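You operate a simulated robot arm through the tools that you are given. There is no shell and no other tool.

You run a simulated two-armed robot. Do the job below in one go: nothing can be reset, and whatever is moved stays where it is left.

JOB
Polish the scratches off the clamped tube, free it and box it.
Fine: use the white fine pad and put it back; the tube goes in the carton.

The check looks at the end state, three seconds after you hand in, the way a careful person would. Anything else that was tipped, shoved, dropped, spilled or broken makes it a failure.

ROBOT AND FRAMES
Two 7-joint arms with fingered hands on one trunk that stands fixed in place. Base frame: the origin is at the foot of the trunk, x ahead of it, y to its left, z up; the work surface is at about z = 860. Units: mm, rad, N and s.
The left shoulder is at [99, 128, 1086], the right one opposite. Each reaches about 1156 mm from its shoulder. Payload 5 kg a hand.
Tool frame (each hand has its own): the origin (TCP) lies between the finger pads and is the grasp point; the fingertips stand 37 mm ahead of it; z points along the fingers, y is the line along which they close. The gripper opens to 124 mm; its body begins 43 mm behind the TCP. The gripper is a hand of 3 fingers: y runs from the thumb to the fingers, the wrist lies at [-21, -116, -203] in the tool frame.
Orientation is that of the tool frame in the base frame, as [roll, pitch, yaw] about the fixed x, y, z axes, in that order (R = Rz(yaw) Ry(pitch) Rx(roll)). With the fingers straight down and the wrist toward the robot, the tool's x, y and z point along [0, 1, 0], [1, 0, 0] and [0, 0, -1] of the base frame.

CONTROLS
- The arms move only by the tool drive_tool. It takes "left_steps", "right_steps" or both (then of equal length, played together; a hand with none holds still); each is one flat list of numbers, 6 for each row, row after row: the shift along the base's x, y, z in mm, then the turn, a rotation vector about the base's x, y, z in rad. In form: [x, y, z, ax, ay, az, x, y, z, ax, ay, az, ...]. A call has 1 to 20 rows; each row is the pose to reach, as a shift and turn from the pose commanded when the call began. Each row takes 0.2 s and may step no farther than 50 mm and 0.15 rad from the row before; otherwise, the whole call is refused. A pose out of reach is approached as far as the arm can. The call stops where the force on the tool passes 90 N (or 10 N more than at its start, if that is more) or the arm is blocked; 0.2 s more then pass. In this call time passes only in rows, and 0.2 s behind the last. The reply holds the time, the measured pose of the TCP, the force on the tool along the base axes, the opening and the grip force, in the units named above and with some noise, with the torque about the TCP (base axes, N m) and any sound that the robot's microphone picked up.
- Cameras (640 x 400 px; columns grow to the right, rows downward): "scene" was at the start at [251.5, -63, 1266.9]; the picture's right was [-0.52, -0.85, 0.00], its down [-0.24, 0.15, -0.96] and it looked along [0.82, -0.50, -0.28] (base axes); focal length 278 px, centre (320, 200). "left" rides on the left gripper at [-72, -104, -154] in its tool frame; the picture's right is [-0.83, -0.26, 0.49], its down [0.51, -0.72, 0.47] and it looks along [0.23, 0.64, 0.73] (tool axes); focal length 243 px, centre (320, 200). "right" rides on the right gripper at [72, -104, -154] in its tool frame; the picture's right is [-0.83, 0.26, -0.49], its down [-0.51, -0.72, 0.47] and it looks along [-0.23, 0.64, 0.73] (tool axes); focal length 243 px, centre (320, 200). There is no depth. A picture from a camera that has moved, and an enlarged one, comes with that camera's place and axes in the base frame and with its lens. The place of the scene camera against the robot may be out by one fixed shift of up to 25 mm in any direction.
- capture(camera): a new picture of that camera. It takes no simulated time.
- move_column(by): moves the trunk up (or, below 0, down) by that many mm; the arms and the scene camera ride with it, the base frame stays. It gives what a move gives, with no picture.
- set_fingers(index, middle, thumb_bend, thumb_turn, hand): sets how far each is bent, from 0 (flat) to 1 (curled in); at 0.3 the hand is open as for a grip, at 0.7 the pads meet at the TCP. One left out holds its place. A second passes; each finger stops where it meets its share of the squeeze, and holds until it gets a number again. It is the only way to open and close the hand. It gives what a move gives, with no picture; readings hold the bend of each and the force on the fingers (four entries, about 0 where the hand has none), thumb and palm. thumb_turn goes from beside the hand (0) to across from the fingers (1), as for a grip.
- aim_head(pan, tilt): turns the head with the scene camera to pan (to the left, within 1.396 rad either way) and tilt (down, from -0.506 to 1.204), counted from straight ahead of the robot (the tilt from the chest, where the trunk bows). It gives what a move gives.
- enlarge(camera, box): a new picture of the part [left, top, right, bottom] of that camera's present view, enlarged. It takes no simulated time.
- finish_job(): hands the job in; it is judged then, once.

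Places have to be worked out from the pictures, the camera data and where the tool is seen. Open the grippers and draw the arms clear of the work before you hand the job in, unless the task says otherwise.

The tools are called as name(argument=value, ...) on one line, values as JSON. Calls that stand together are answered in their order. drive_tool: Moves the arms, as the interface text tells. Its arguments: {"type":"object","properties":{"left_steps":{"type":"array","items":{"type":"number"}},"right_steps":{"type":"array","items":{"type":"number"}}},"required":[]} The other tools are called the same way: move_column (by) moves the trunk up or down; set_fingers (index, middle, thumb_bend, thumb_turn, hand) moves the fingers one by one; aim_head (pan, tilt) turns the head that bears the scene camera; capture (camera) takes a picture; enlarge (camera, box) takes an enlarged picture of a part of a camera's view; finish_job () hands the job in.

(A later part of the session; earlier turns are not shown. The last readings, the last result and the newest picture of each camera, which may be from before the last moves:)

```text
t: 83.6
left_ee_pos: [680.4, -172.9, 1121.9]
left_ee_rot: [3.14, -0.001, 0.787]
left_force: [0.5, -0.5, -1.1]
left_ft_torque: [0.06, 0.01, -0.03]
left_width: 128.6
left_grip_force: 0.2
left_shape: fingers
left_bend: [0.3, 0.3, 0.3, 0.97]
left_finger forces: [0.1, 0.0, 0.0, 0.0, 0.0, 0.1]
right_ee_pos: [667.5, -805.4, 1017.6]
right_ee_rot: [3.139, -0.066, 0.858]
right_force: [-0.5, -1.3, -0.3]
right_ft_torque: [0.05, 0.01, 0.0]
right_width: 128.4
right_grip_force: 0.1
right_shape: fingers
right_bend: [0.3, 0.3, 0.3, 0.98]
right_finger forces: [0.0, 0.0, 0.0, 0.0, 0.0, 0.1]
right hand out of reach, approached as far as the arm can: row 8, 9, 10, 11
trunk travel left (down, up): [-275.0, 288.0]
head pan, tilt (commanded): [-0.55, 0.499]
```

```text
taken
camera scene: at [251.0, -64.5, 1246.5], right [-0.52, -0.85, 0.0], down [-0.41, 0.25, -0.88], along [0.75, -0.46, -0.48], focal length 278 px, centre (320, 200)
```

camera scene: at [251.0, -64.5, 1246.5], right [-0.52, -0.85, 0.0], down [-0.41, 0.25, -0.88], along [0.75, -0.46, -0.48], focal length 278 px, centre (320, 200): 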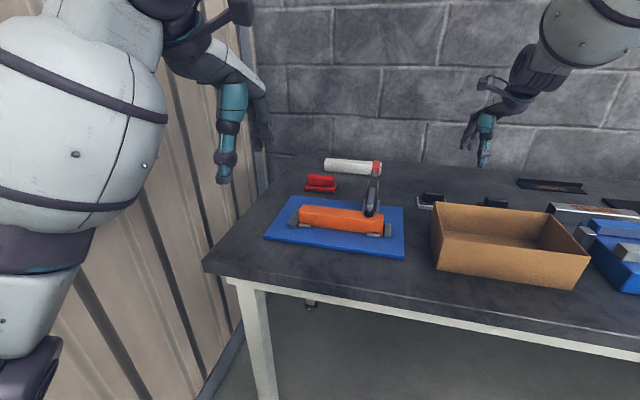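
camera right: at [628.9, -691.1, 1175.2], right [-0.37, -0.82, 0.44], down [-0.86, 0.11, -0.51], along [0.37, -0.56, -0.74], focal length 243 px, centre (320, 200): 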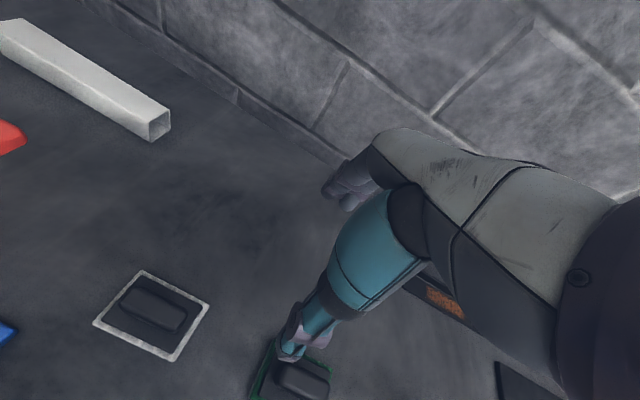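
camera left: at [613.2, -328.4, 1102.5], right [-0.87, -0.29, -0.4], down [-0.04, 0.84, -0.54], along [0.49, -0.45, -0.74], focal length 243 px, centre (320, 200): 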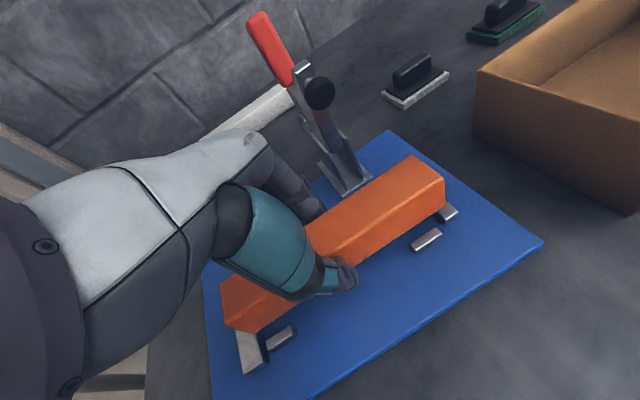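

The right wrist cannot yaw that far, so the left hand, which works well at this angle, will handle the pad and the right stays for the clamp. I'll retrace the right hand first.

drive_tool(right_steps=[13, 8, 10, 0, 0, 0.143, 27, 16, 20, 0, 0, 0.286, 40, 24, 30, 0, 0, 0.429, 54, 32, 40, 0, 0, 0.571, 54, 32, 50, 0, 0, 0.7, 54, 32, 60, 0, 0, 0.8])

capture(camera="scene")

```text
t: 85.0
left_ee_pos: [679.7, -170.8, 1122.4]
left_ee_rot: [3.137, -0.002, 0.787]
left_force: [-0.4, -0.5, -0.3]
left_ft_torque: [0.0, 0.0, -0.03]
left_width: 128.5
left_grip_force: 0.0
left_shape: fingers
left_bend: [0.3, 0.3, 0.3, 0.97]
left_finger forces: [0.0, 0.0, 0.0, 0.1, 0.1, 0.0]
right_ee_pos: [718.8, -768.6, 1081.8]
right_ee_rot: [3.138, -0.065, 1.661]
right_force: [-0.4, -0.1, 0.2]
right_ft_torque: [0.03, 0.02, 0.02]
right_width: 128.6
right_grip_force: 0.0
right_shape: fingers
right_bend: [0.3, 0.3, 0.3, 0.98]
right_finger forces: [0.0, 0.0, 0.0, 0.0, 0.1, 0.0]
trunk travel left (down, up): [-275.0, 288.0]
head pan, tilt (commanded): [-0.55, 0.499]
```

```text
taken
camera scene: at [249.3, -62.0, 1247.0], right [-0.52, -0.85, 0.0], down [-0.41, 0.25, -0.88], along [0.75, -0.46, -0.48], focal length 278 px, centre (320, 200)
```

scene: 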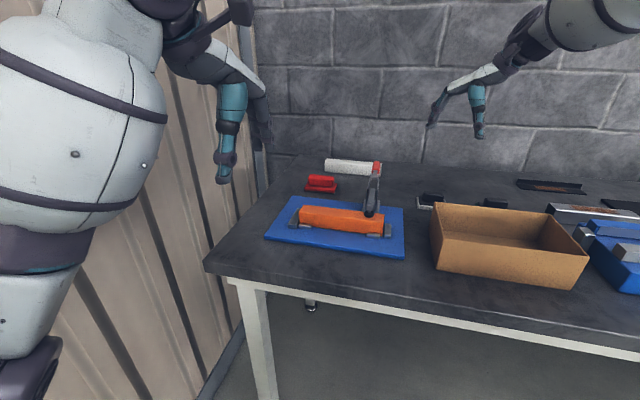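

Now I'll park the right arm well out to the right, high above everything, to clear the way for the left arm.

drive_tool(right_steps=[-36, -20, 24, -0.0647, -0.0059, -0.04, -72, -40, 48, -0.0647, -0.0059, -0.09, -108, -60, 72, -0.0647, -0.0059, -0.09, -144, -80, 96, -0.0647, -0.0059, -0.09, -180, -100, 120, -0.0647, -0.0059, -0.09, -216, -120, 144, -0.0647, -0.0059, -0.09, -252, -140, 165, -0.0647, -0.0059, -0.09, -290, -160, 180, -0.0647, -0.0059, -0.09])

capture(camera="scene")

capture(camera="left")

```text
t: 86.8
left_ee_pos: [679.4, -171.7, 1123.7]
left_ee_rot: [3.136, -0.003, 0.788]
left_force: [-0.2, -0.5, -0.1]
left_ft_torque: [0.06, 0.0, 0.05]
left_width: 128.8
left_grip_force: 0.0
left_shape: fingers
left_bend: [0.3, 0.3, 0.3, 0.97]
left_finger forces: [0.0, 0.0, 0.0, 0.1, 0.0, 0.1]
right_ee_pos: [428.5, -929.8, 1259.6]
right_ee_rot: [3.137, -0.002, 1.569]
right_force: [-0.2, 0.0, 0.6]
right_ft_torque: [0.03, 0.0, 0.01]
right_width: 128.8
right_grip_force: 0.2
right_shape: fingers
right_bend: [0.3, 0.3, 0.3, 0.98]
right_finger forces: [0.0, 0.0, 0.0, 0.0, 0.0, 0.0]
trunk travel left (down, up): [-275.0, 288.0]
head pan, tilt (commanded): [-0.55, 0.499]
```

```text
taken
camera scene: at [248.2, -63.1, 1247.3], right [-0.52, -0.85, 0.0], down [-0.41, 0.25, -0.88], along [0.75, -0.46, -0.48], focal length 278 px, centre (320, 200)
```

scene: 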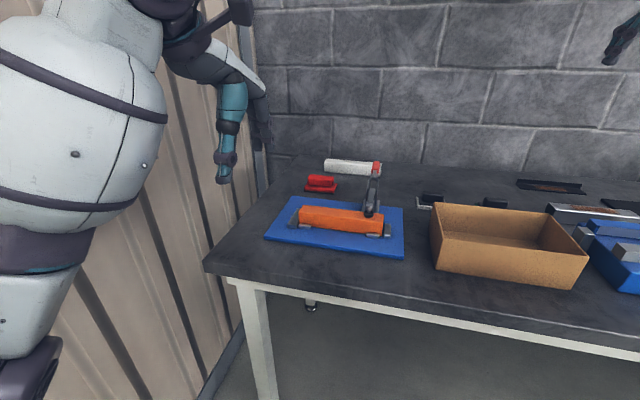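

```text
taken
camera left: at [552.8, -149.3, 1277.9], right [-0.77, -0.4, -0.5], down [-0.15, 0.87, -0.47], along [0.62, -0.29, -0.73], focal length 243 px, centre (320, 200)
```

left: 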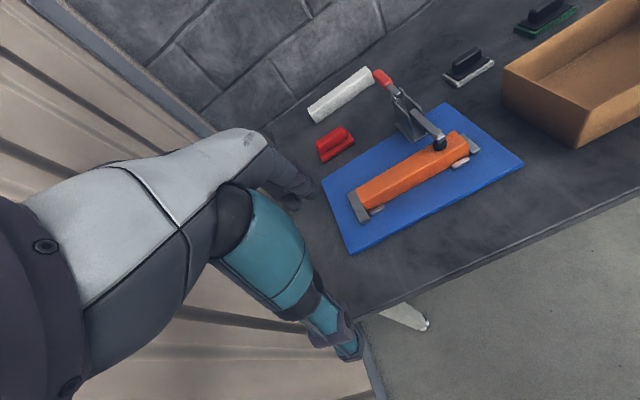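

The way is clear. I'll move the left hand across, staying high, to above the white pad.

drive_tool(left_steps=[0, -46, 0, 0, 0, 0, 0, -92, 0, 0, 0, 0, 0, -138, 0, 0, 0, 0, 0, -184, 0, 0, 0, 0, 0, -230, 0, 0, 0, 0, 0, -276, 0, 0, 0, 0, 0, -322, 0, 0, 0, 0, 0, -368, 0, 0, 0, 0, 0, -414, 0, 0, 0, 0, -1, -460, -10, 0, 0, 0, -2, -505, -20, 0, 0, 0])

capture(camera="left")

capture(camera="scene")

capture(camera="right")

```text
t: 89.2
left_ee_pos: [680.1, -523.9, 1122.0]
left_ee_rot: [3.136, -0.001, 0.787]
left_force: [-0.2, -0.7, -0.5]
left_ft_torque: [0.0, -0.01, 0.0]
left_width: 128.8
left_grip_force: 0.0
left_shape: fingers
left_bend: [0.3, 0.3, 0.3, 0.97]
left_finger forces: [0.0, 0.1, 0.0, 0.0, 0.0, 0.0]
left hand out of reach, approached as far as the arm can: row 8, 9, 10, 11
right_ee_pos: [427.0, -927.5, 1260.0]
right_ee_rot: [3.137, -0.002, 1.569]
right_force: [-0.2, -0.3, 0.1]
right_ft_torque: [-0.01, -0.01, -0.02]
right_width: 128.6
right_grip_force: 0.0
right_shape: fingers
right_bend: [0.3, 0.3, 0.3, 0.98]
right_finger forces: [0.0, 0.0, 0.0, 0.0, 0.1, 0.0]
trunk travel left (down, up): [-275.0, 288.0]
head pan, tilt (commanded): [-0.55, 0.499]
```

```text
taken
camera left: at [553.3, -502.3, 1275.1], right [-0.77, -0.4, -0.5], down [-0.15, 0.87, -0.47], along [0.62, -0.29, -0.73], focal length 243 px, centre (320, 200)
```

left: 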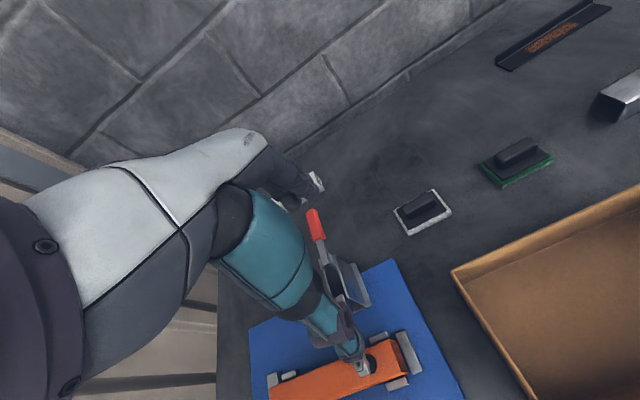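

```text
taken
camera scene: at [248.6, -61.8, 1247.2], right [-0.52, -0.85, 0.0], down [-0.41, 0.25, -0.88], along [0.75, -0.46, -0.48], focal length 278 px, centre (320, 200)
```

scene: 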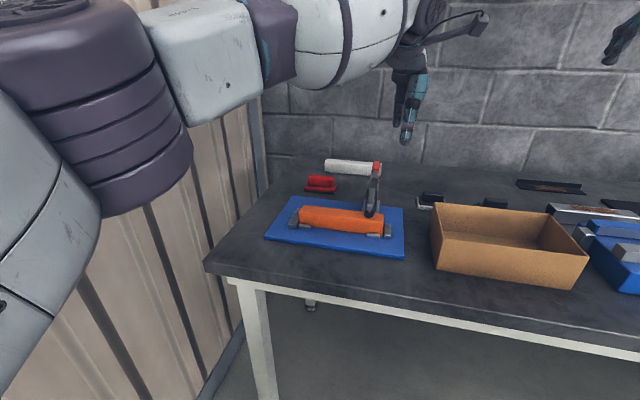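

```text
taken
camera right: at [323.6, -856.1, 1413.7], right [0.26, -0.83, 0.49], down [-0.72, -0.51, -0.48], along [0.64, -0.23, -0.73], focal length 243 px, centre (320, 200)
```

right: 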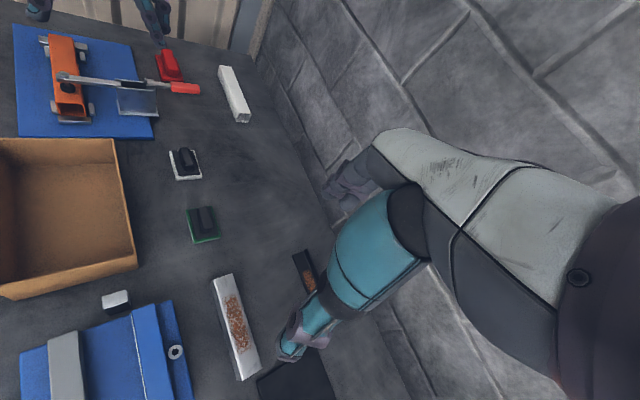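

Both wrists run out of range at that spot because the hand must bend too sharply. Raising the trunk lets the arm slope down to the work, so I'll raise it 150 mm and retry with the left hand.

move_column(by=150)

drive_tool(left_steps=[0, -30, -25, 0, 0, 0, 0, -60, -50, 0, 0, 0, 0, -90, -75, 0, 0, 0, 0, -120, -100, 0, 0, 0, 0, -150, -125, 0, 0, 0])

capture(camera="left")

capture(camera="scene")

```text
t: 91.0
left_ee_pos: [663.0, -525.3, 1305.5]
left_ee_rot: [3.087, -0.049, 0.79]
left_force: [0.4, 0.6, 0.0]
left_ft_torque: [0.0, -0.02, 0.01]
left_width: 128.8
left_grip_force: 0.0
left_shape: fingers
left_bend: [0.3, 0.3, 0.3, 0.97]
left_finger forces: [0.0, 0.1, 0.1, 0.0, 0.1, 0.0]
right_ee_pos: [428.8, -929.8, 1410.9]
right_ee_rot: [3.137, -0.002, 1.57]
right_force: [-0.4, 0.6, -0.6]
right_ft_torque: [0.05, -0.01, -0.03]
right_width: 128.7
right_grip_force: 0.1
right_shape: fingers
right_bend: [0.3, 0.3, 0.3, 0.98]
right_finger forces: [0.0, 0.1, 0.0, 0.0, 0.0, 0.0]
trunk travel left (down, up): [-425.0, 138.0]
head pan, tilt (commanded): [-0.55, 0.499]
```

```text
t: 92.2
left_ee_pos: [669.1, -532.8, 1227.9]
left_ee_rot: [3.084, -0.052, 0.789]
left_force: [-0.3, 0.3, 0.9]
left_ft_torque: [0.01, -0.01, 0.0]
left_width: 128.8
left_grip_force: 0.0
left_shape: fingers
left_bend: [0.3, 0.3, 0.3, 0.97]
left_finger forces: [0.1, 0.0, 0.0, 0.0, 0.0, 0.1]
left hand out of reach, approached as far as the arm can: row 1, 2, 3, 4, 5
right_ee_pos: [425.4, -928.4, 1413.9]
right_ee_rot: [3.134, 0.0, 1.569]
right_force: [-0.6, 0.6, -0.3]
right_ft_torque: [-0.02, -0.04, 0.0]
right_width: 128.8
right_grip_force: 0.1
right_shape: fingers
right_bend: [0.3, 0.3, 0.3, 0.98]
right_finger forces: [0.1, 0.0, 0.1, 0.0, 0.0, 0.0]
trunk travel left (down, up): [-425.0, 138.0]
head pan, tilt (commanded): [-0.55, 0.499]
```

```text
taken
camera left: at [532.7, -509.7, 1372.4], right [-0.73, -0.4, -0.55], down [-0.12, 0.87, -0.48], along [0.67, -0.29, -0.68], focal length 243 px, centre (320, 200)
```

left: 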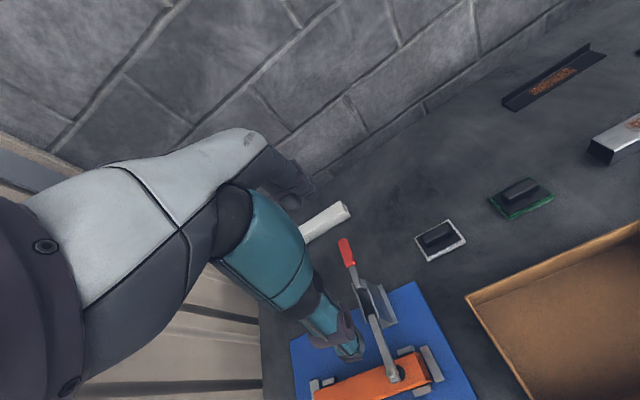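

```text
taken
camera scene: at [207.0, -60.5, 1402.3], right [-0.52, -0.85, 0.0], down [-0.41, 0.25, -0.88], along [0.75, -0.46, -0.48], focal length 278 px, centre (320, 200)
```

scene: 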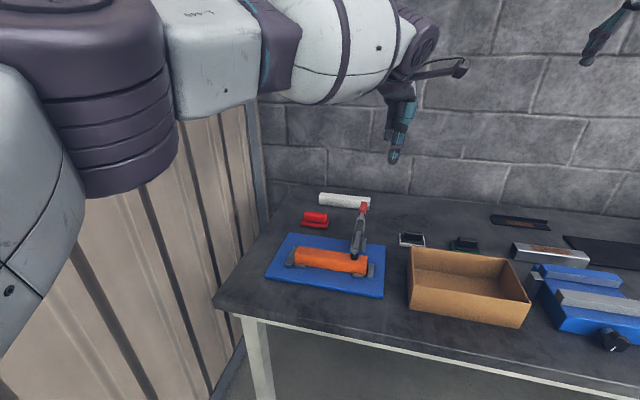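

The trunk also shifts back when it rises, and the high wrist position seems to be the limit. I'll lower the left hand in place, level it, and then go sideways at a lower height.

drive_tool(left_steps=[0, 0, -40, 0.002, 0.04, 0, 0, 0, -80, 0.0037, 0.0775, 0, 0, 0, -120, 0.0037, 0.0775, 0, 0, 0, -160, 0.0037, 0.0775, 0, 0, 0, -195, 0.0037, 0.0775, 0])

drive_tool(left_steps=[2, -36, -5, 0, 0, 0, 4, -72, -10, 0, 0, 0, 7, -108, -15, 0, 0, 0, 9, -144, -20, 0, 0, 0])

capture(camera="left")

capture(camera="scene")

```text
t: 93.4
left_ee_pos: [677.8, -537.8, 1027.6]
left_ee_rot: [-3.141, 0.002, 0.786]
left_force: [-0.2, 0.0, 0.5]
left_ft_torque: [-0.01, -0.01, -0.01]
left_width: 128.7
left_grip_force: 0.1
left_shape: fingers
left_bend: [0.3, 0.3, 0.3, 0.97]
left_finger forces: [0.0, 0.0, 0.0, 0.0, 0.0, 0.0]
left hand out of reach, approached as far as the arm can: row 1, 2, 5
right_ee_pos: [428.6, -930.4, 1410.5]
right_ee_rot: [3.136, -0.001, 1.568]
right_force: [-0.3, 0.0, 0.0]
right_ft_torque: [-0.02, -0.01, -0.03]
right_width: 128.6
right_grip_force: 0.0
right_shape: fingers
right_bend: [0.3, 0.3, 0.3, 0.98]
right_finger forces: [0.0, 0.0, 0.0, 0.0, 0.0, 0.0]
trunk travel left (down, up): [-425.0, 138.0]
head pan, tilt (commanded): [-0.55, 0.499]
```

```text
t: 94.4
left_ee_pos: [678.0, -537.7, 1027.6]
left_ee_rot: [-3.14, -0.002, 0.787]
left_force: [-0.3, 0.0, -0.3]
left_ft_torque: [0.01, 0.01, 0.02]
left_width: 128.7
left_grip_force: 0.0
left_shape: fingers
left_bend: [0.3, 0.3, 0.3, 0.97]
left_finger forces: [0.0, 0.0, 0.0, 0.0, 0.0, 0.1]
left hand out of reach, approached as far as the arm can: row 1, 2, 3, 4
right_ee_pos: [428.9, -930.6, 1411.1]
right_ee_rot: [3.136, -0.003, 1.569]
right_force: [0.7, -0.6, 0.3]
right_ft_torque: [0.02, 0.01, 0.0]
right_width: 129.0
right_grip_force: 0.1
right_shape: fingers
right_bend: [0.3, 0.3, 0.3, 0.98]
right_finger forces: [0.0, 0.1, 0.0, 0.0, 0.1, 0.1]
trunk travel left (down, up): [-425.0, 138.0]
head pan, tilt (commanded): [-0.55, 0.499]
```

```text
taken
camera left: at [552.0, -514.8, 1181.1], right [-0.77, -0.4, -0.49], down [-0.15, 0.87, -0.47], along [0.62, -0.29, -0.73], focal length 243 px, centre (320, 200)
```

left: 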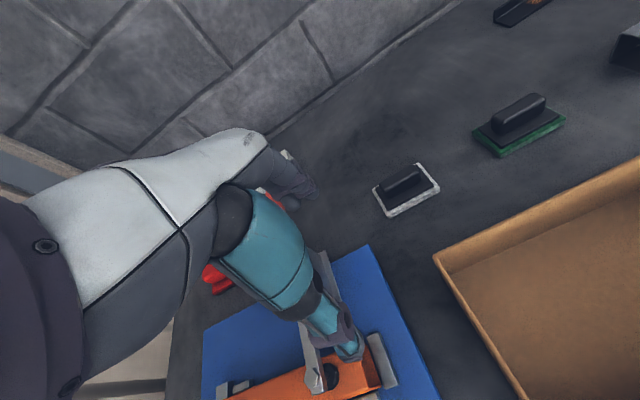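

```text
taken
camera scene: at [210.3, -62.1, 1401.5], right [-0.52, -0.85, 0.0], down [-0.41, 0.25, -0.88], along [0.75, -0.46, -0.48], focal length 278 px, centre (320, 200)
```

scene: 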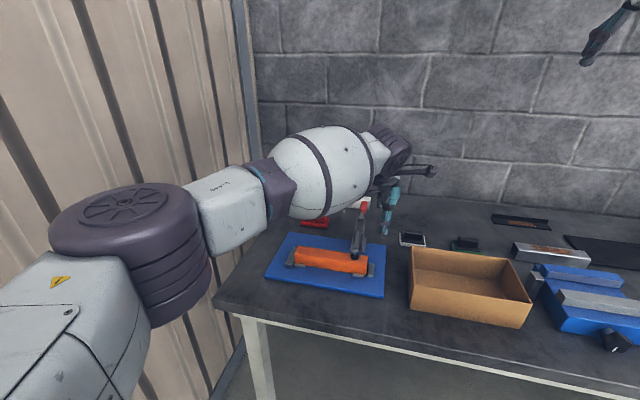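

The left arm is simply too short across the body. With the trunk raised, the right wrist may now manage the needed yaw. I'll withdraw the left arm, then test the right hand near the pad at a lower height.

drive_tool(left_steps=[0, 25, 40, 0, 0, 0, 0, 65, 65, 0, 0, 0, 0, 110, 80, 0, 0, 0, 0, 155, 90, 0, 0, 0, 0, 200, 95, 0, 0, 0, 0, 245, 95, 0, 0, 0, 0, 290, 95, 0, 0, 0, 0, 335, 95, 0, 0, 0, 0, 375, 95, 0, 0, 0])

drive_tool(right_steps=[25, 20, -35, 0, 0, 0, 50, 40, -70, 0, 0, 0, 75, 60, -105, 0, 0, 0, 100, 80, -140, 0, 0, 0, 125, 100, -175, 0, 0, 0, 150, 120, -210, 0, 0, 0, 175, 140, -245, 0, 0, 0, 200, 165, -280, 0, 0, 0, 220, 195, -310, 0, 0, 0, 230, 215, -350, 0, 0, 0])

capture(camera="right")

capture(camera="scene")

```text
t: 96.4
left_ee_pos: [671.3, -162.1, 1121.8]
left_ee_rot: [-3.14, 0.001, 0.788]
left_force: [0.3, 0.5, 0.1]
left_ft_torque: [0.01, 0.01, 0.01]
left_width: 128.9
left_grip_force: 0.1
left_shape: fingers
left_bend: [0.3, 0.3, 0.3, 0.97]
left_finger forces: [0.0, 0.0, 0.0, 0.1, 0.0, 0.1]
right_ee_pos: [429.0, -928.3, 1413.1]
right_ee_rot: [3.137, -0.002, 1.569]
right_force: [0.7, 0.3, 0.1]
right_ft_torque: [0.01, 0.06, -0.03]
right_width: 128.9
right_grip_force: 0.1
right_shape: fingers
right_bend: [0.3, 0.3, 0.3, 0.98]
right_finger forces: [0.0, 0.0, 0.0, 0.0, 0.1, 0.0]
trunk travel left (down, up): [-425.0, 138.0]
head pan, tilt (commanded): [-0.55, 0.499]
```

```text
t: 98.6
left_ee_pos: [672.0, -164.4, 1121.6]
left_ee_rot: [-3.139, 0.003, 0.787]
left_force: [0.6, -1.4, 0.0]
left_ft_torque: [0.02, 0.04, 0.02]
left_width: 129.1
left_grip_force: 0.0
left_shape: fingers
left_bend: [0.3, 0.3, 0.3, 0.97]
left_finger forces: [0.0, 0.1, 0.0, 0.1, 0.1, 0.1]
right_ee_pos: [660.5, -717.6, 1059.8]
right_ee_rot: [3.137, -0.004, 1.569]
right_force: [-0.1, 0.1, -0.3]
right_ft_torque: [0.03, 0.02, 0.02]
right_width: 128.6
right_grip_force: 0.0
right_shape: fingers
right_bend: [0.3, 0.3, 0.3, 0.98]
right_finger forces: [0.0, 0.0, 0.0, 0.0, 0.0, 0.0]
trunk travel left (down, up): [-425.0, 138.0]
head pan, tilt (commanded): [-0.55, 0.499]
```

```text
taken
camera right: at [556.5, -645.7, 1214.1], right [0.26, -0.83, 0.49], down [-0.72, -0.5, -0.48], along [0.64, -0.23, -0.73], focal length 243 px, centre (320, 200)
```

right: 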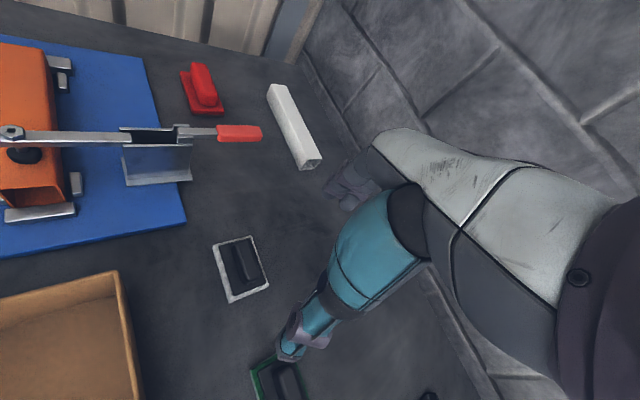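

```text
taken
camera scene: at [212.0, -63.4, 1401.1], right [-0.52, -0.85, 0.0], down [-0.41, 0.25, -0.88], along [0.75, -0.46, -0.48], focal length 278 px, centre (320, 200)
```

scene: 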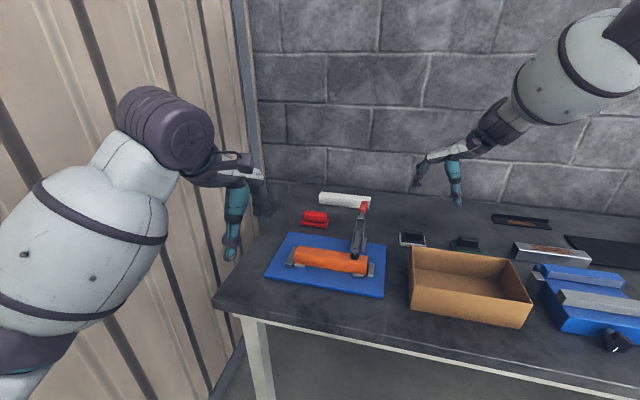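

I'll test the yaw step by step at a safe height.

drive_tool(right_steps=[5, 10, 0, 0, 0, -0.13, 10, 20, 0, 0, 0, -0.26, 15, 30, 0, 0, 0, -0.39, 17, 40, 0, 0, 0, -0.5])

```text
t: 99.6
left_ee_pos: [671.0, -163.7, 1121.6]
left_ee_rot: [-3.14, 0.002, 0.787]
left_force: [0.3, 0.4, 0.3]
left_ft_torque: [0.02, -0.02, -0.03]
left_width: 129.0
left_grip_force: 0.0
left_shape: fingers
left_bend: [0.3, 0.3, 0.3, 0.97]
left_finger forces: [0.0, 0.0, 0.0, 0.0, 0.1, 0.0]
right_ee_pos: [674.6, -686.3, 1057.8]
right_ee_rot: [3.137, -0.006, 1.097]
right_force: [0.2, 0.0, -0.4]
right_ft_torque: [0.02, 0.0, 0.03]
right_width: 128.7
right_grip_force: 0.1
right_shape: fingers
right_bend: [0.3, 0.3, 0.3, 0.98]
right_finger forces: [0.0, 0.0, 0.0, 0.0, 0.0, 0.0]
right hand out of reach, approached as far as the arm can: row 4
trunk travel left (down, up): [-425.0, 138.0]
head pan, tilt (commanded): [-0.55, 0.499]
```

It got to -27° this time. Raising the trunk more and lowering the hand should extend the range, so I'll raise it another 130 mm and come down.

move_column(by=130)

drive_tool(right_steps=[0, 0, -40, 0, 0, 0, 0, 0, -80, 0, 0, 0, 0, 0, -120, 0, 0, 0, 0, 0, -160, 0, 0, 0])

capture(camera="right")

```text
t: 101.2
left_ee_pos: [672.8, -163.7, 1249.4]
left_ee_rot: [-3.137, 0.004, 0.787]
left_force: [0.0, -0.5, -0.7]
left_ft_torque: [-0.03, 0.01, 0.02]
left_width: 128.8
left_grip_force: 0.0
left_shape: fingers
left_bend: [0.3, 0.3, 0.3, 0.97]
left_finger forces: [0.1, 0.1, 0.0, 0.0, 0.1, 0.0]
right_ee_pos: [635.3, -684.6, 1401.6]
right_ee_rot: [2.844, -0.155, 1.122]
right_force: [-0.3, 0.1, -0.3]
right_ft_torque: [-0.02, 0.03, 0.0]
right_width: 128.7
right_grip_force: 0.0
right_shape: fingers
right_bend: [0.3, 0.3, 0.3, 0.98]
right_finger forces: [0.0, 0.0, 0.0, 0.0, 0.0, 0.1]
trunk travel left (down, up): [-555.0, 8.0]
head pan, tilt (commanded): [-0.55, 0.499]
```

```text
t: 102.2
left_ee_pos: [669.4, -165.2, 1251.6]
left_ee_rot: [-3.137, -0.001, 0.786]
left_force: [0.3, -0.7, -0.4]
left_ft_torque: [0.03, -0.03, 0.0]
left_width: 128.8
left_grip_force: 0.1
left_shape: fingers
left_bend: [0.3, 0.3, 0.3, 0.97]
left_finger forces: [0.0, 0.1, 0.0, 0.1, 0.1, 0.0]
right_ee_pos: [636.0, -687.5, 1244.7]
right_ee_rot: [2.841, -0.155, 1.12]
right_force: [0.2, -1.0, 0.0]
right_ft_torque: [-0.02, 0.03, -0.01]
right_width: 128.6
right_grip_force: 0.0
right_shape: fingers
right_bend: [0.3, 0.3, 0.3, 0.98]
right_finger forces: [0.0, 0.0, 0.1, 0.1, 0.0, 0.1]
trunk travel left (down, up): [-555.0, 8.0]
head pan, tilt (commanded): [-0.55, 0.499]
```

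```text
taken
camera right: at [530.1, -577.4, 1370.1], right [-0.3, -0.86, 0.41], down [-0.67, -0.12, -0.74], along [0.68, -0.49, -0.54], focal length 243 px, centre (320, 200)
```

right: 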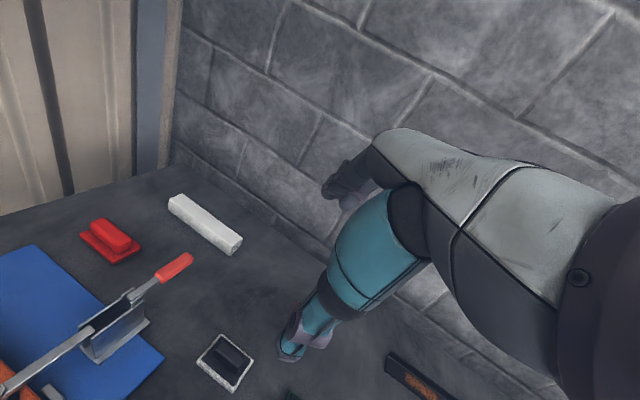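

The hand tilted while the trunk moved. I'll level it while lowering and read where it ends up.

drive_tool(right_steps=[5, 0, -40, -0.002, 0.07, 0.005, 12, 0, -80, -0.004, 0.14, 0.01, 20, 0, -120, -0.006, 0.21, 0.015, 28, 2, -155, -0.008, 0.28, 0.02, 36, 4, -185, -0.0085, 0.338, 0.023])

```text
t: 103.3
left_ee_pos: [674.1, -163.7, 1249.3]
left_ee_rot: [-3.136, 0.005, 0.786]
left_force: [0.8, -0.3, 0.6]
left_ft_torque: [-0.01, -0.01, 0.0]
left_width: 128.6
left_grip_force: 0.1
left_shape: fingers
left_bend: [0.3, 0.3, 0.3, 0.97]
left_finger forces: [0.1, 0.0, 0.1, 0.0, 0.0, 0.1]
right_ee_pos: [674.2, -682.6, 1055.0]
right_ee_rot: [-3.136, 0.001, 1.125]
right_force: [0.5, 0.1, 0.1]
right_ft_torque: [-0.02, 0.05, 0.01]
right_width: 128.6
right_grip_force: 0.1
right_shape: fingers
right_bend: [0.3, 0.3, 0.3, 0.98]
right_finger forces: [0.1, 0.0, 0.0, 0.0, 0.1, 0.0]
trunk travel left (down, up): [-555.0, 8.0]
head pan, tilt (commanded): [-0.55, 0.499]
```

Level at (674,-683,1055) and within reach. Now I'll yaw further toward -45°.

drive_tool(right_steps=[1, 1, 0, 0, 0, -0.1, 2, 2, 0, 0, 0, -0.2, 3, 3, 0, 0, 0, -0.28, 4, 5, 0, 0, 0, -0.34])

capture(camera="right")

capture(camera="scene")

```text
t: 104.3
left_ee_pos: [670.6, -163.1, 1252.7]
left_ee_rot: [-3.141, 0.0, 0.787]
left_force: [-0.9, -1.2, -0.4]
left_ft_torque: [0.02, 0.01, -0.03]
left_width: 128.8
left_grip_force: 0.0
left_shape: fingers
left_bend: [0.3, 0.3, 0.3, 0.97]
left_finger forces: [0.1, 0.0, 0.0, 0.1, 0.0, 0.0]
right_ee_pos: [675.6, -676.8, 1059.1]
right_ee_rot: [-3.14, 0.001, 0.784]
right_force: [0.8, -0.1, -0.2]
right_ft_torque: [-0.03, 0.02, -0.02]
right_width: 128.7
right_grip_force: 0.0
right_shape: fingers
right_bend: [0.3, 0.3, 0.3, 0.98]
right_finger forces: [0.0, 0.1, 0.1, 0.0, 0.0, 0.1]
trunk travel left (down, up): [-555.0, 8.0]
head pan, tilt (commanded): [-0.55, 0.499]
```

```text
taken
camera right: at [653.6, -553.1, 1212.9], right [-0.41, -0.77, 0.49], down [-0.87, 0.16, -0.47], along [0.29, -0.62, -0.73], focal length 243 px, centre (320, 200)
```

right: 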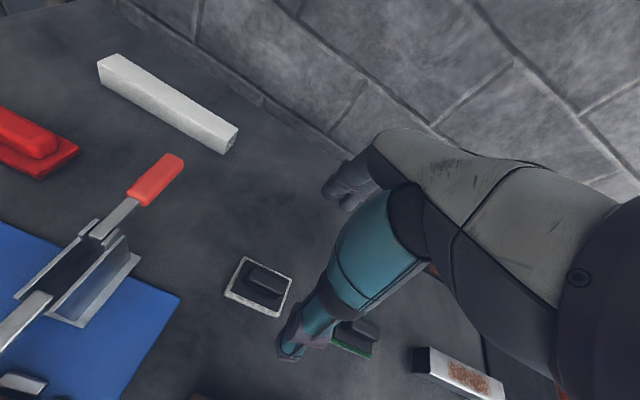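

```text
taken
camera scene: at [110.6, -62.0, 1558.7], right [-0.52, -0.85, 0.0], down [-0.41, 0.25, -0.88], along [0.75, -0.46, -0.48], focal length 278 px, centre (320, 200)
```

scene: 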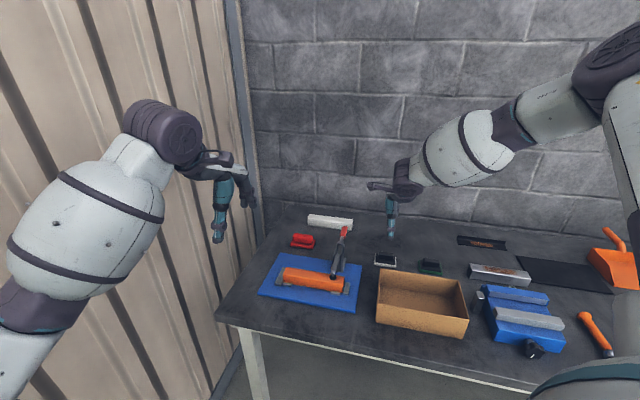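

The yaw of -45° over the pad is reached. I'll zoom to align precisely before descending.

enlarge(camera="right", box=[200, 235, 320, 340])

```text
3.81 times, centred on (260, 288) of right
camera zoom: at [653.6, -553.1, 1212.9], right [-0.41, -0.77, 0.49], down [-0.87, 0.16, -0.47], along [0.29, -0.62, -0.73], focal length 924 px, centre (549, -133)
```

zoom: 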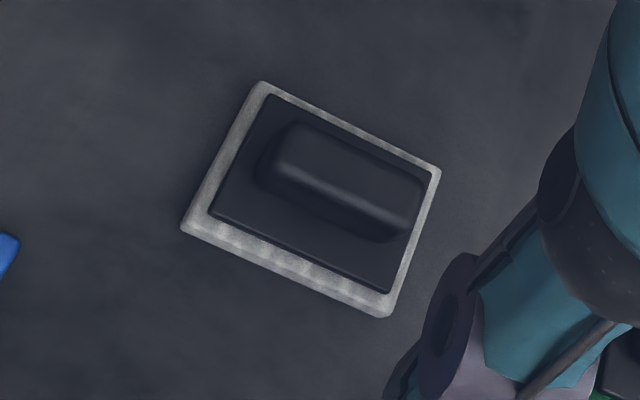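

The pad centre is confirmed at about (679,-678). I'll descend around the grip, stopping just above the pad's plate.

drive_tool(right_steps=[2, -1, -40, 0, 0, 0, 3.5, -1, -80, 0, 0, 0, 3.5, -1, -110, 0, 0, 0, 3.5, -1, -125, 0, 0, 0, 3.5, -1, -132, 0, 0, 0])

set_fingers(hand="right", index=0.55, middle=0.55, thumb_bend=0.55)

capture(camera="right")

enlarge(camera="scene", box=[340, 190, 460, 290])

```text
t: 105.5
left_ee_pos: [672.5, -163.9, 1252.7]
left_ee_rot: [-3.138, 0.001, 0.788]
left_force: [0.4, 0.4, -0.6]
left_ft_torque: [0.01, 0.05, -0.03]
left_width: 128.8
left_grip_force: 0.1
left_shape: fingers
left_bend: [0.3, 0.3, 0.3, 0.97]
left_finger forces: [0.0, 0.1, 0.1, 0.0, 0.0, 0.0]
right_ee_pos: [678.3, -676.7, 927.3]
right_ee_rot: [3.141, 0.0, 0.78]
right_force: [0.0, 0.1, -0.6]
right_ft_torque: [-0.01, 0.01, 0.01]
right_width: 128.6
right_grip_force: 0.1
right_shape: fingers
right_bend: [0.3, 0.3, 0.3, 0.98]
right_finger forces: [0.0, 0.0, 0.0, 0.1, 0.0, 0.1]
trunk travel left (down, up): [-555.0, 8.0]
head pan, tilt (commanded): [-0.55, 0.499]
```

```text
t: 106.5
left_ee_pos: [671.8, -163.4, 1252.5]
left_ee_rot: [3.141, 0.0, 0.786]
left_force: [0.2, 0.7, 0.6]
left_ft_torque: [0.03, -0.01, 0.0]
left_width: 128.9
left_grip_force: 0.0
left_shape: fingers
left_bend: [0.3, 0.3, 0.3, 0.97]
left_finger forces: [0.1, 0.0, 0.1, 0.0, 0.1, 0.1]
right_ee_pos: [677.0, -676.7, 928.1]
right_ee_rot: [-3.14, 0.001, 0.78]
right_force: [0.2, 0.4, 0.8]
right_ft_torque: [-0.01, -0.04, -0.01]
right_width: 52.7
right_grip_force: 0.1
right_shape: fingers
right_bend: [0.55, 0.55, 0.55, 0.98]
right_finger forces: [0.0, 0.0, 0.1, 0.1, 0.0, 0.0]
trunk travel left (down, up): [-555.0, 8.0]
head pan, tilt (commanded): [-0.55, 0.499]
```

```text
taken
camera right: at [655.6, -552.0, 1081.9], right [-0.4, -0.77, 0.49], down [-0.87, 0.15, -0.47], along [0.29, -0.62, -0.73], focal length 243 px, centre (320, 200)
```

right: 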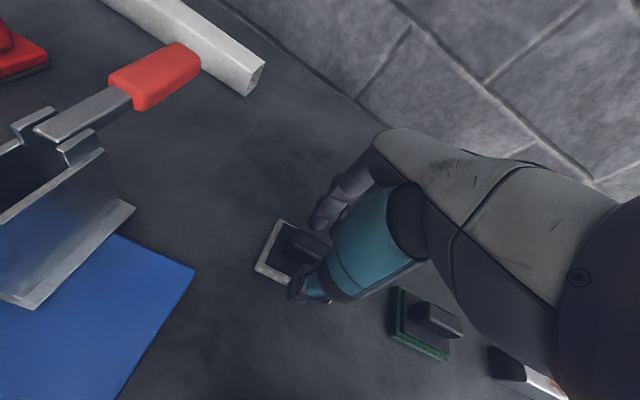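

```text
4.00 times, centred on (400, 240) of scene
camera zoom: at [111.0, -62.1, 1558.6], right [-0.52, -0.85, 0.0], down [-0.41, 0.25, -0.88], along [0.75, -0.46, -0.48], focal length 1114 px, centre (0, 40)
```

zoom: 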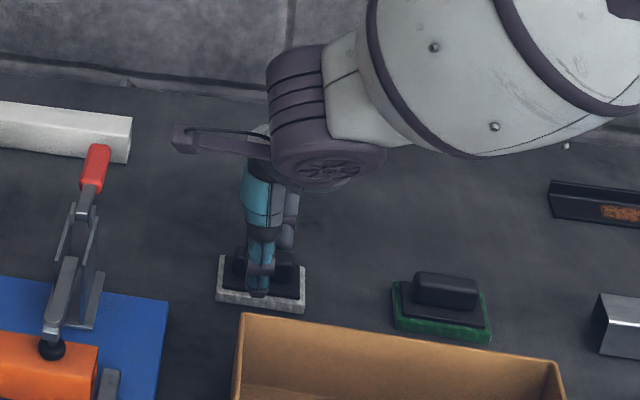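

The fingers straddle the grip. I'll close onto it in two stages.

set_fingers(hand="right", index=0.62, middle=0.62, thumb_bend=0.62)

enlarge(camera="right", box=[230, 190, 390, 330])

enlarge(camera="scene", box=[370, 220, 430, 280])

```text
t: 107.5
left_ee_pos: [671.0, -162.5, 1252.0]
left_ee_rot: [-3.14, 0.0, 0.787]
left_force: [-0.6, -0.2, -1.0]
left_ft_torque: [0.0, 0.0, -0.02]
left_width: 128.9
left_grip_force: 0.1
left_shape: fingers
left_bend: [0.3, 0.3, 0.3, 0.97]
left_finger forces: [0.0, 0.1, 0.0, 0.0, 0.1, 0.0]
right_ee_pos: [676.2, -676.3, 928.1]
right_ee_rot: [3.141, 0.0, 0.783]
right_force: [0.1, -0.3, -0.6]
right_ft_torque: [-0.01, 0.03, -0.02]
right_width: 30.8
right_grip_force: 0.3
right_shape: fingers
right_bend: [0.62, 0.62, 0.62, 0.98]
right_finger forces: [0.1, 0.1, 0.0, 0.0, 0.0, 0.0]
trunk travel left (down, up): [-555.0, 8.0]
head pan, tilt (commanded): [-0.55, 0.499]
```

```text
2.86 times, centred on (310, 260) of right
camera zoom: at [655.7, -551.9, 1081.9], right [-0.4, -0.77, 0.49], down [-0.87, 0.15, -0.47], along [0.29, -0.62, -0.73], focal length 693 px, centre (349, 29)
```

zoom: 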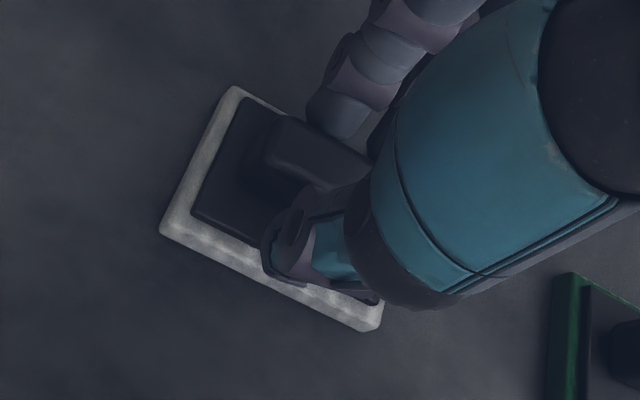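

```text
6.67 times, centred on (400, 250) of scene
camera zoom: at [111.0, -62.1, 1558.6], right [-0.52, -0.85, 0.0], down [-0.41, 0.25, -0.88], along [0.75, -0.46, -0.48], focal length 1856 px, centre (-213, -133)
```

zoom: 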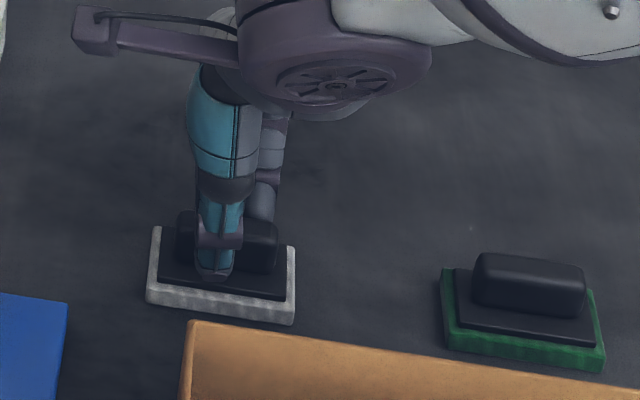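

set_fingers(hand="right", index=0.72, middle=0.72, thumb_bend=0.72)

enlarge(camera="right", box=[230, 190, 390, 330])

enlarge(camera="scene", box=[370, 220, 430, 280])

```text
t: 108.5
left_ee_pos: [671.0, -163.7, 1251.8]
left_ee_rot: [-3.141, 0.0, 0.787]
left_force: [0.0, -0.2, 0.2]
left_ft_torque: [0.01, -0.01, 0.04]
left_width: 128.9
left_grip_force: 0.1
left_shape: fingers
left_bend: [0.3, 0.3, 0.3, 0.97]
left_finger forces: [0.1, 0.0, 0.1, 0.0, 0.0, 0.0]
right_ee_pos: [677.5, -676.8, 928.0]
right_ee_rot: [3.141, 0.0, 0.781]
right_force: [-0.7, 0.4, 1.9]
right_ft_torque: [0.11, -0.01, 0.02]
right_width: 22.4
right_grip_force: 13.4
right_shape: fingers
right_bend: [0.71, 0.71, 0.65, 0.96]
right_finger forces: [9.4, 3.9, 0.0, 0.1, 13.4, 0.0]
trunk travel left (down, up): [-555.0, 8.0]
head pan, tilt (commanded): [-0.55, 0.499]
```

```text
2.86 times, centred on (310, 260) of right
camera zoom: at [655.6, -551.8, 1082.1], right [-0.4, -0.77, 0.49], down [-0.87, 0.15, -0.47], along [0.29, -0.62, -0.73], focal length 693 px, centre (349, 29)
```

zoom: 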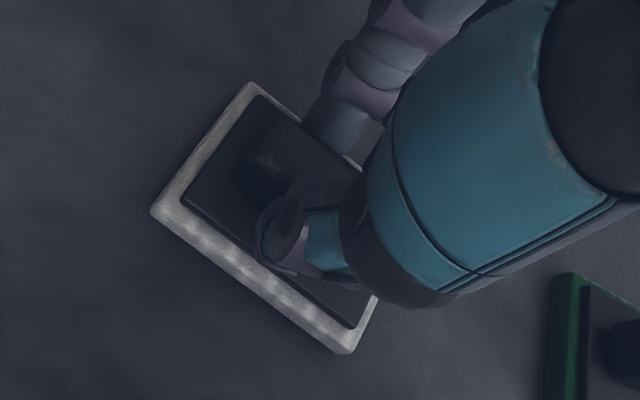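

```text
6.67 times, centred on (400, 250) of scene
camera zoom: at [110.8, -61.8, 1558.6], right [-0.52, -0.85, 0.0], down [-0.41, 0.25, -0.88], along [0.75, -0.46, -0.48], focal length 1856 px, centre (-213, -133)
```

zoom: 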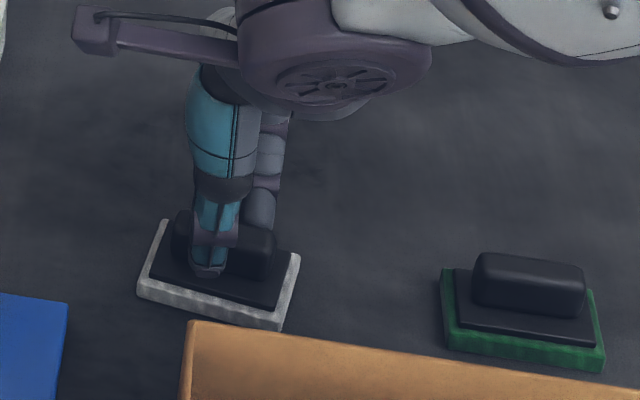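

The pad's grip is held (it turned a few degrees as the fingers closed). I'll tighten and lift a little to test.

set_fingers(hand="right", index=0.85, middle=0.85, thumb_bend=0.85)

drive_tool(right_steps=[0, 0, 10, 0, 0, 0, 0, 0, 25, 0, 0, 0, 0, 0, 45, 0, 0, 0])

enlarge(camera="right", box=[230, 190, 390, 330])

enlarge(camera="scene", box=[360, 200, 440, 290])

```text
t: 109.5
left_ee_pos: [673.0, -163.6, 1252.5]
left_ee_rot: [-3.139, -0.002, 0.786]
left_force: [0.5, -0.6, -0.2]
left_ft_torque: [0.0, 0.02, -0.02]
left_width: 129.2
left_grip_force: 0.1
left_shape: fingers
left_bend: [0.3, 0.3, 0.3, 0.97]
left_finger forces: [0.1, 0.1, 0.0, 0.1, 0.0, 0.1]
right_ee_pos: [677.4, -676.7, 928.0]
right_ee_rot: [3.141, -0.001, 0.782]
right_force: [0.2, 0.6, -1.3]
right_ft_torque: [0.0, 0.01, 0.01]
right_width: 21.8
right_grip_force: 24.1
right_shape: fingers
right_bend: [0.72, 0.74, 0.64, 0.94]
right_finger forces: [14.5, 9.6, 0.0, 0.0, 24.2, 0.1]
trunk travel left (down, up): [-555.0, 8.0]
head pan, tilt (commanded): [-0.55, 0.499]
```

```text
t: 110.3
left_ee_pos: [670.9, -163.0, 1252.8]
left_ee_rot: [-3.14, 0.0, 0.787]
left_force: [-0.8, -0.5, -0.3]
left_ft_torque: [0.0, -0.02, 0.0]
left_width: 129.0
left_grip_force: 0.2
left_shape: fingers
left_bend: [0.3, 0.3, 0.3, 0.97]
left_finger forces: [0.0, 0.1, 0.1, 0.0, 0.0, 0.1]
right_ee_pos: [677.1, -677.4, 970.5]
right_ee_rot: [-3.14, 0.0, 0.783]
right_force: [-0.8, 0.5, -0.4]
right_ft_torque: [-0.02, -0.01, 0.01]
right_width: 22.3
right_grip_force: 24.0
right_shape: fingers
right_bend: [0.72, 0.74, 0.64, 0.94]
right_finger forces: [14.5, 9.6, 0.0, 0.0, 24.2, 0.0]
trunk travel left (down, up): [-555.0, 8.0]
head pan, tilt (commanded): [-0.55, 0.499]
```

```text
2.86 times, centred on (310, 260) of right
camera zoom: at [655.3, -553.2, 1125.7], right [-0.4, -0.77, 0.49], down [-0.87, 0.15, -0.47], along [0.29, -0.62, -0.73], focal length 693 px, centre (349, 29)
```

zoom: 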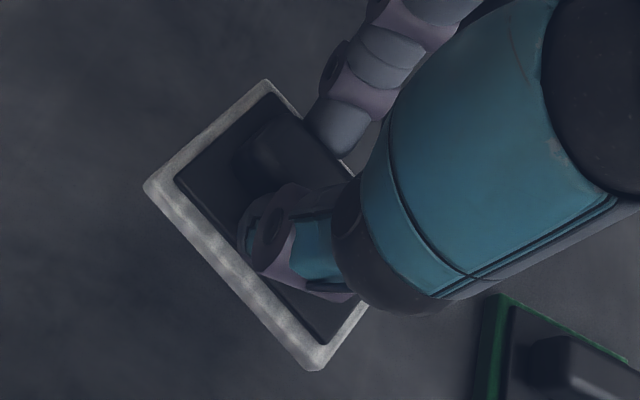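

```text
4.44 times, centred on (400, 245) of scene
camera zoom: at [110.2, -61.8, 1558.7], right [-0.52, -0.85, 0.0], down [-0.41, 0.25, -0.88], along [0.75, -0.46, -0.48], focal length 1237 px, centre (-36, 0)
```

zoom: 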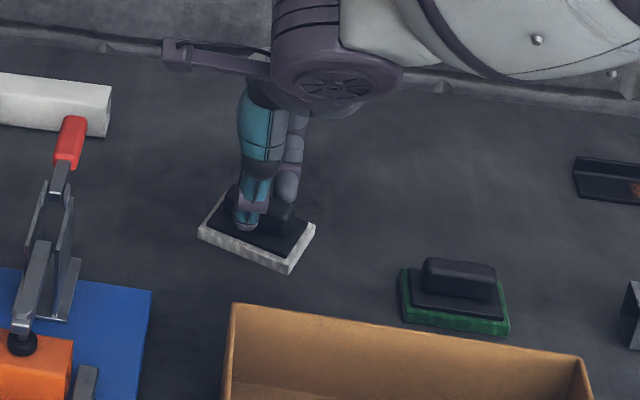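

The pad is held securely but turned about 21° in the fingers, which is fine. I'll raise it, yaw the hand so the pad lines up with the tube, and carry it over the free part of the tube's top. The left hand backs off.

drive_tool(right_steps=[0, 0, 40, 0, 0, 0, 0, 0, 80, 0, 0, 0.02, 0, 0, 110, 0, 0, 0.05, 8, 44, 110, 0, 0, 0.1, 16, 88, 110, 0, 0, 0.15, 25, 132, 110, 0, 0, 0.2, 33, 176, 110, 0, 0, 0.25, 41, 220, 110, 0, 0, 0.3, 50, 264, 110, 0, 0, 0.34, 58, 309, 110, 0, 0, 0.37], left_steps=[-5, 12, 5, 0, 0, 0, -10, 24, 10, 0, 0, 0, -15, 36, 15, 0, 0, 0, -20, 48, 20, 0, 0, 0, -25, 60, 20, 0, 0, 0, -30, 72, 20, 0, 0, 0, -35, 84, 20, 0, 0, 0, -40, 96, 20, 0, 0, 0, -45, 105, 20, 0, 0, 0, -50, 110, 20, 0, 0, 0])

capture(camera="right")

capture(camera="scene")

capture(camera="left")

```text
t: 112.5
left_ee_pos: [621.8, -50.0, 1270.9]
left_ee_rot: [-3.138, 0.003, 0.788]
left_force: [0.6, -0.2, -0.5]
left_ft_torque: [-0.06, 0.01, -0.01]
left_width: 128.9
left_grip_force: 0.0
left_shape: fingers
left_bend: [0.3, 0.3, 0.3, 0.97]
left_finger forces: [0.1, 0.0, 0.0, 0.1, 0.0, 0.1]
right_ee_pos: [734.2, -366.5, 1083.8]
right_ee_rot: [-3.141, 0.001, 1.154]
right_force: [0.6, 0.5, -0.4]
right_ft_torque: [-0.05, 0.01, -0.02]
right_width: 22.2
right_grip_force: 24.1
right_shape: fingers
right_bend: [0.72, 0.74, 0.64, 0.94]
right_finger forces: [14.6, 9.5, 0.0, 0.1, 24.1, 0.0]
trunk travel left (down, up): [-555.0, 8.0]
head pan, tilt (commanded): [-0.55, 0.499]
```

```text
taken
camera right: at [670.4, -258.7, 1237.0], right [-0.1, -0.86, 0.49], down [-0.87, -0.17, -0.47], along [0.49, -0.47, -0.73], focal length 243 px, centre (320, 200)
```

right: 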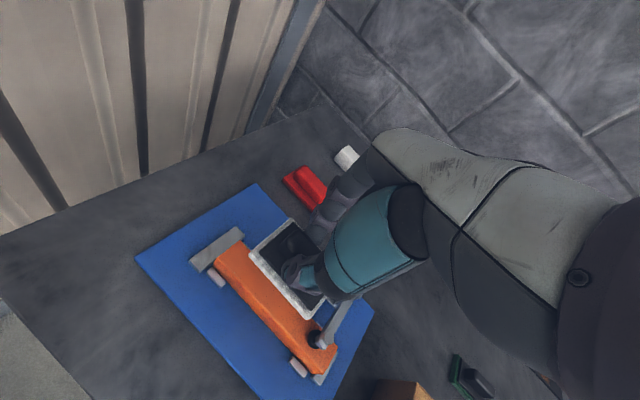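

```text
taken
camera scene: at [112.2, -59.4, 1558.5], right [-0.52, -0.85, 0.0], down [-0.41, 0.25, -0.88], along [0.75, -0.46, -0.48], focal length 278 px, centre (320, 200)
```

scene: 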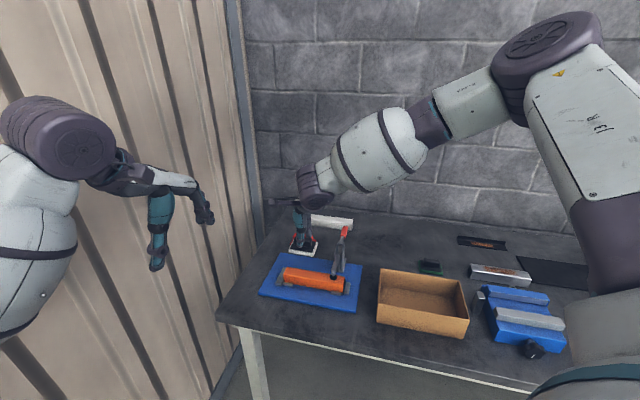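

```text
taken
camera left: at [496.9, -28.7, 1425.0], right [-0.77, -0.4, -0.49], down [-0.15, 0.87, -0.47], along [0.62, -0.29, -0.73], focal length 243 px, centre (320, 200)
```

left: 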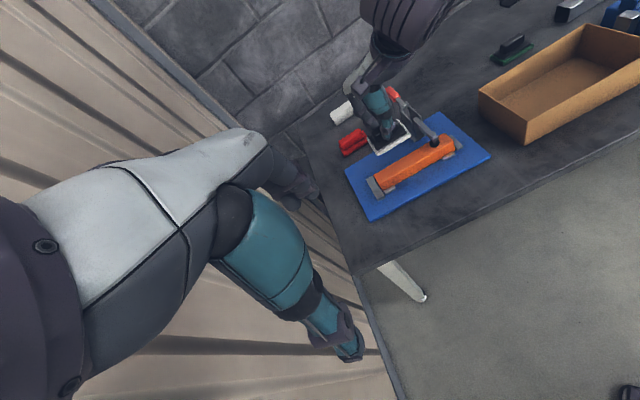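

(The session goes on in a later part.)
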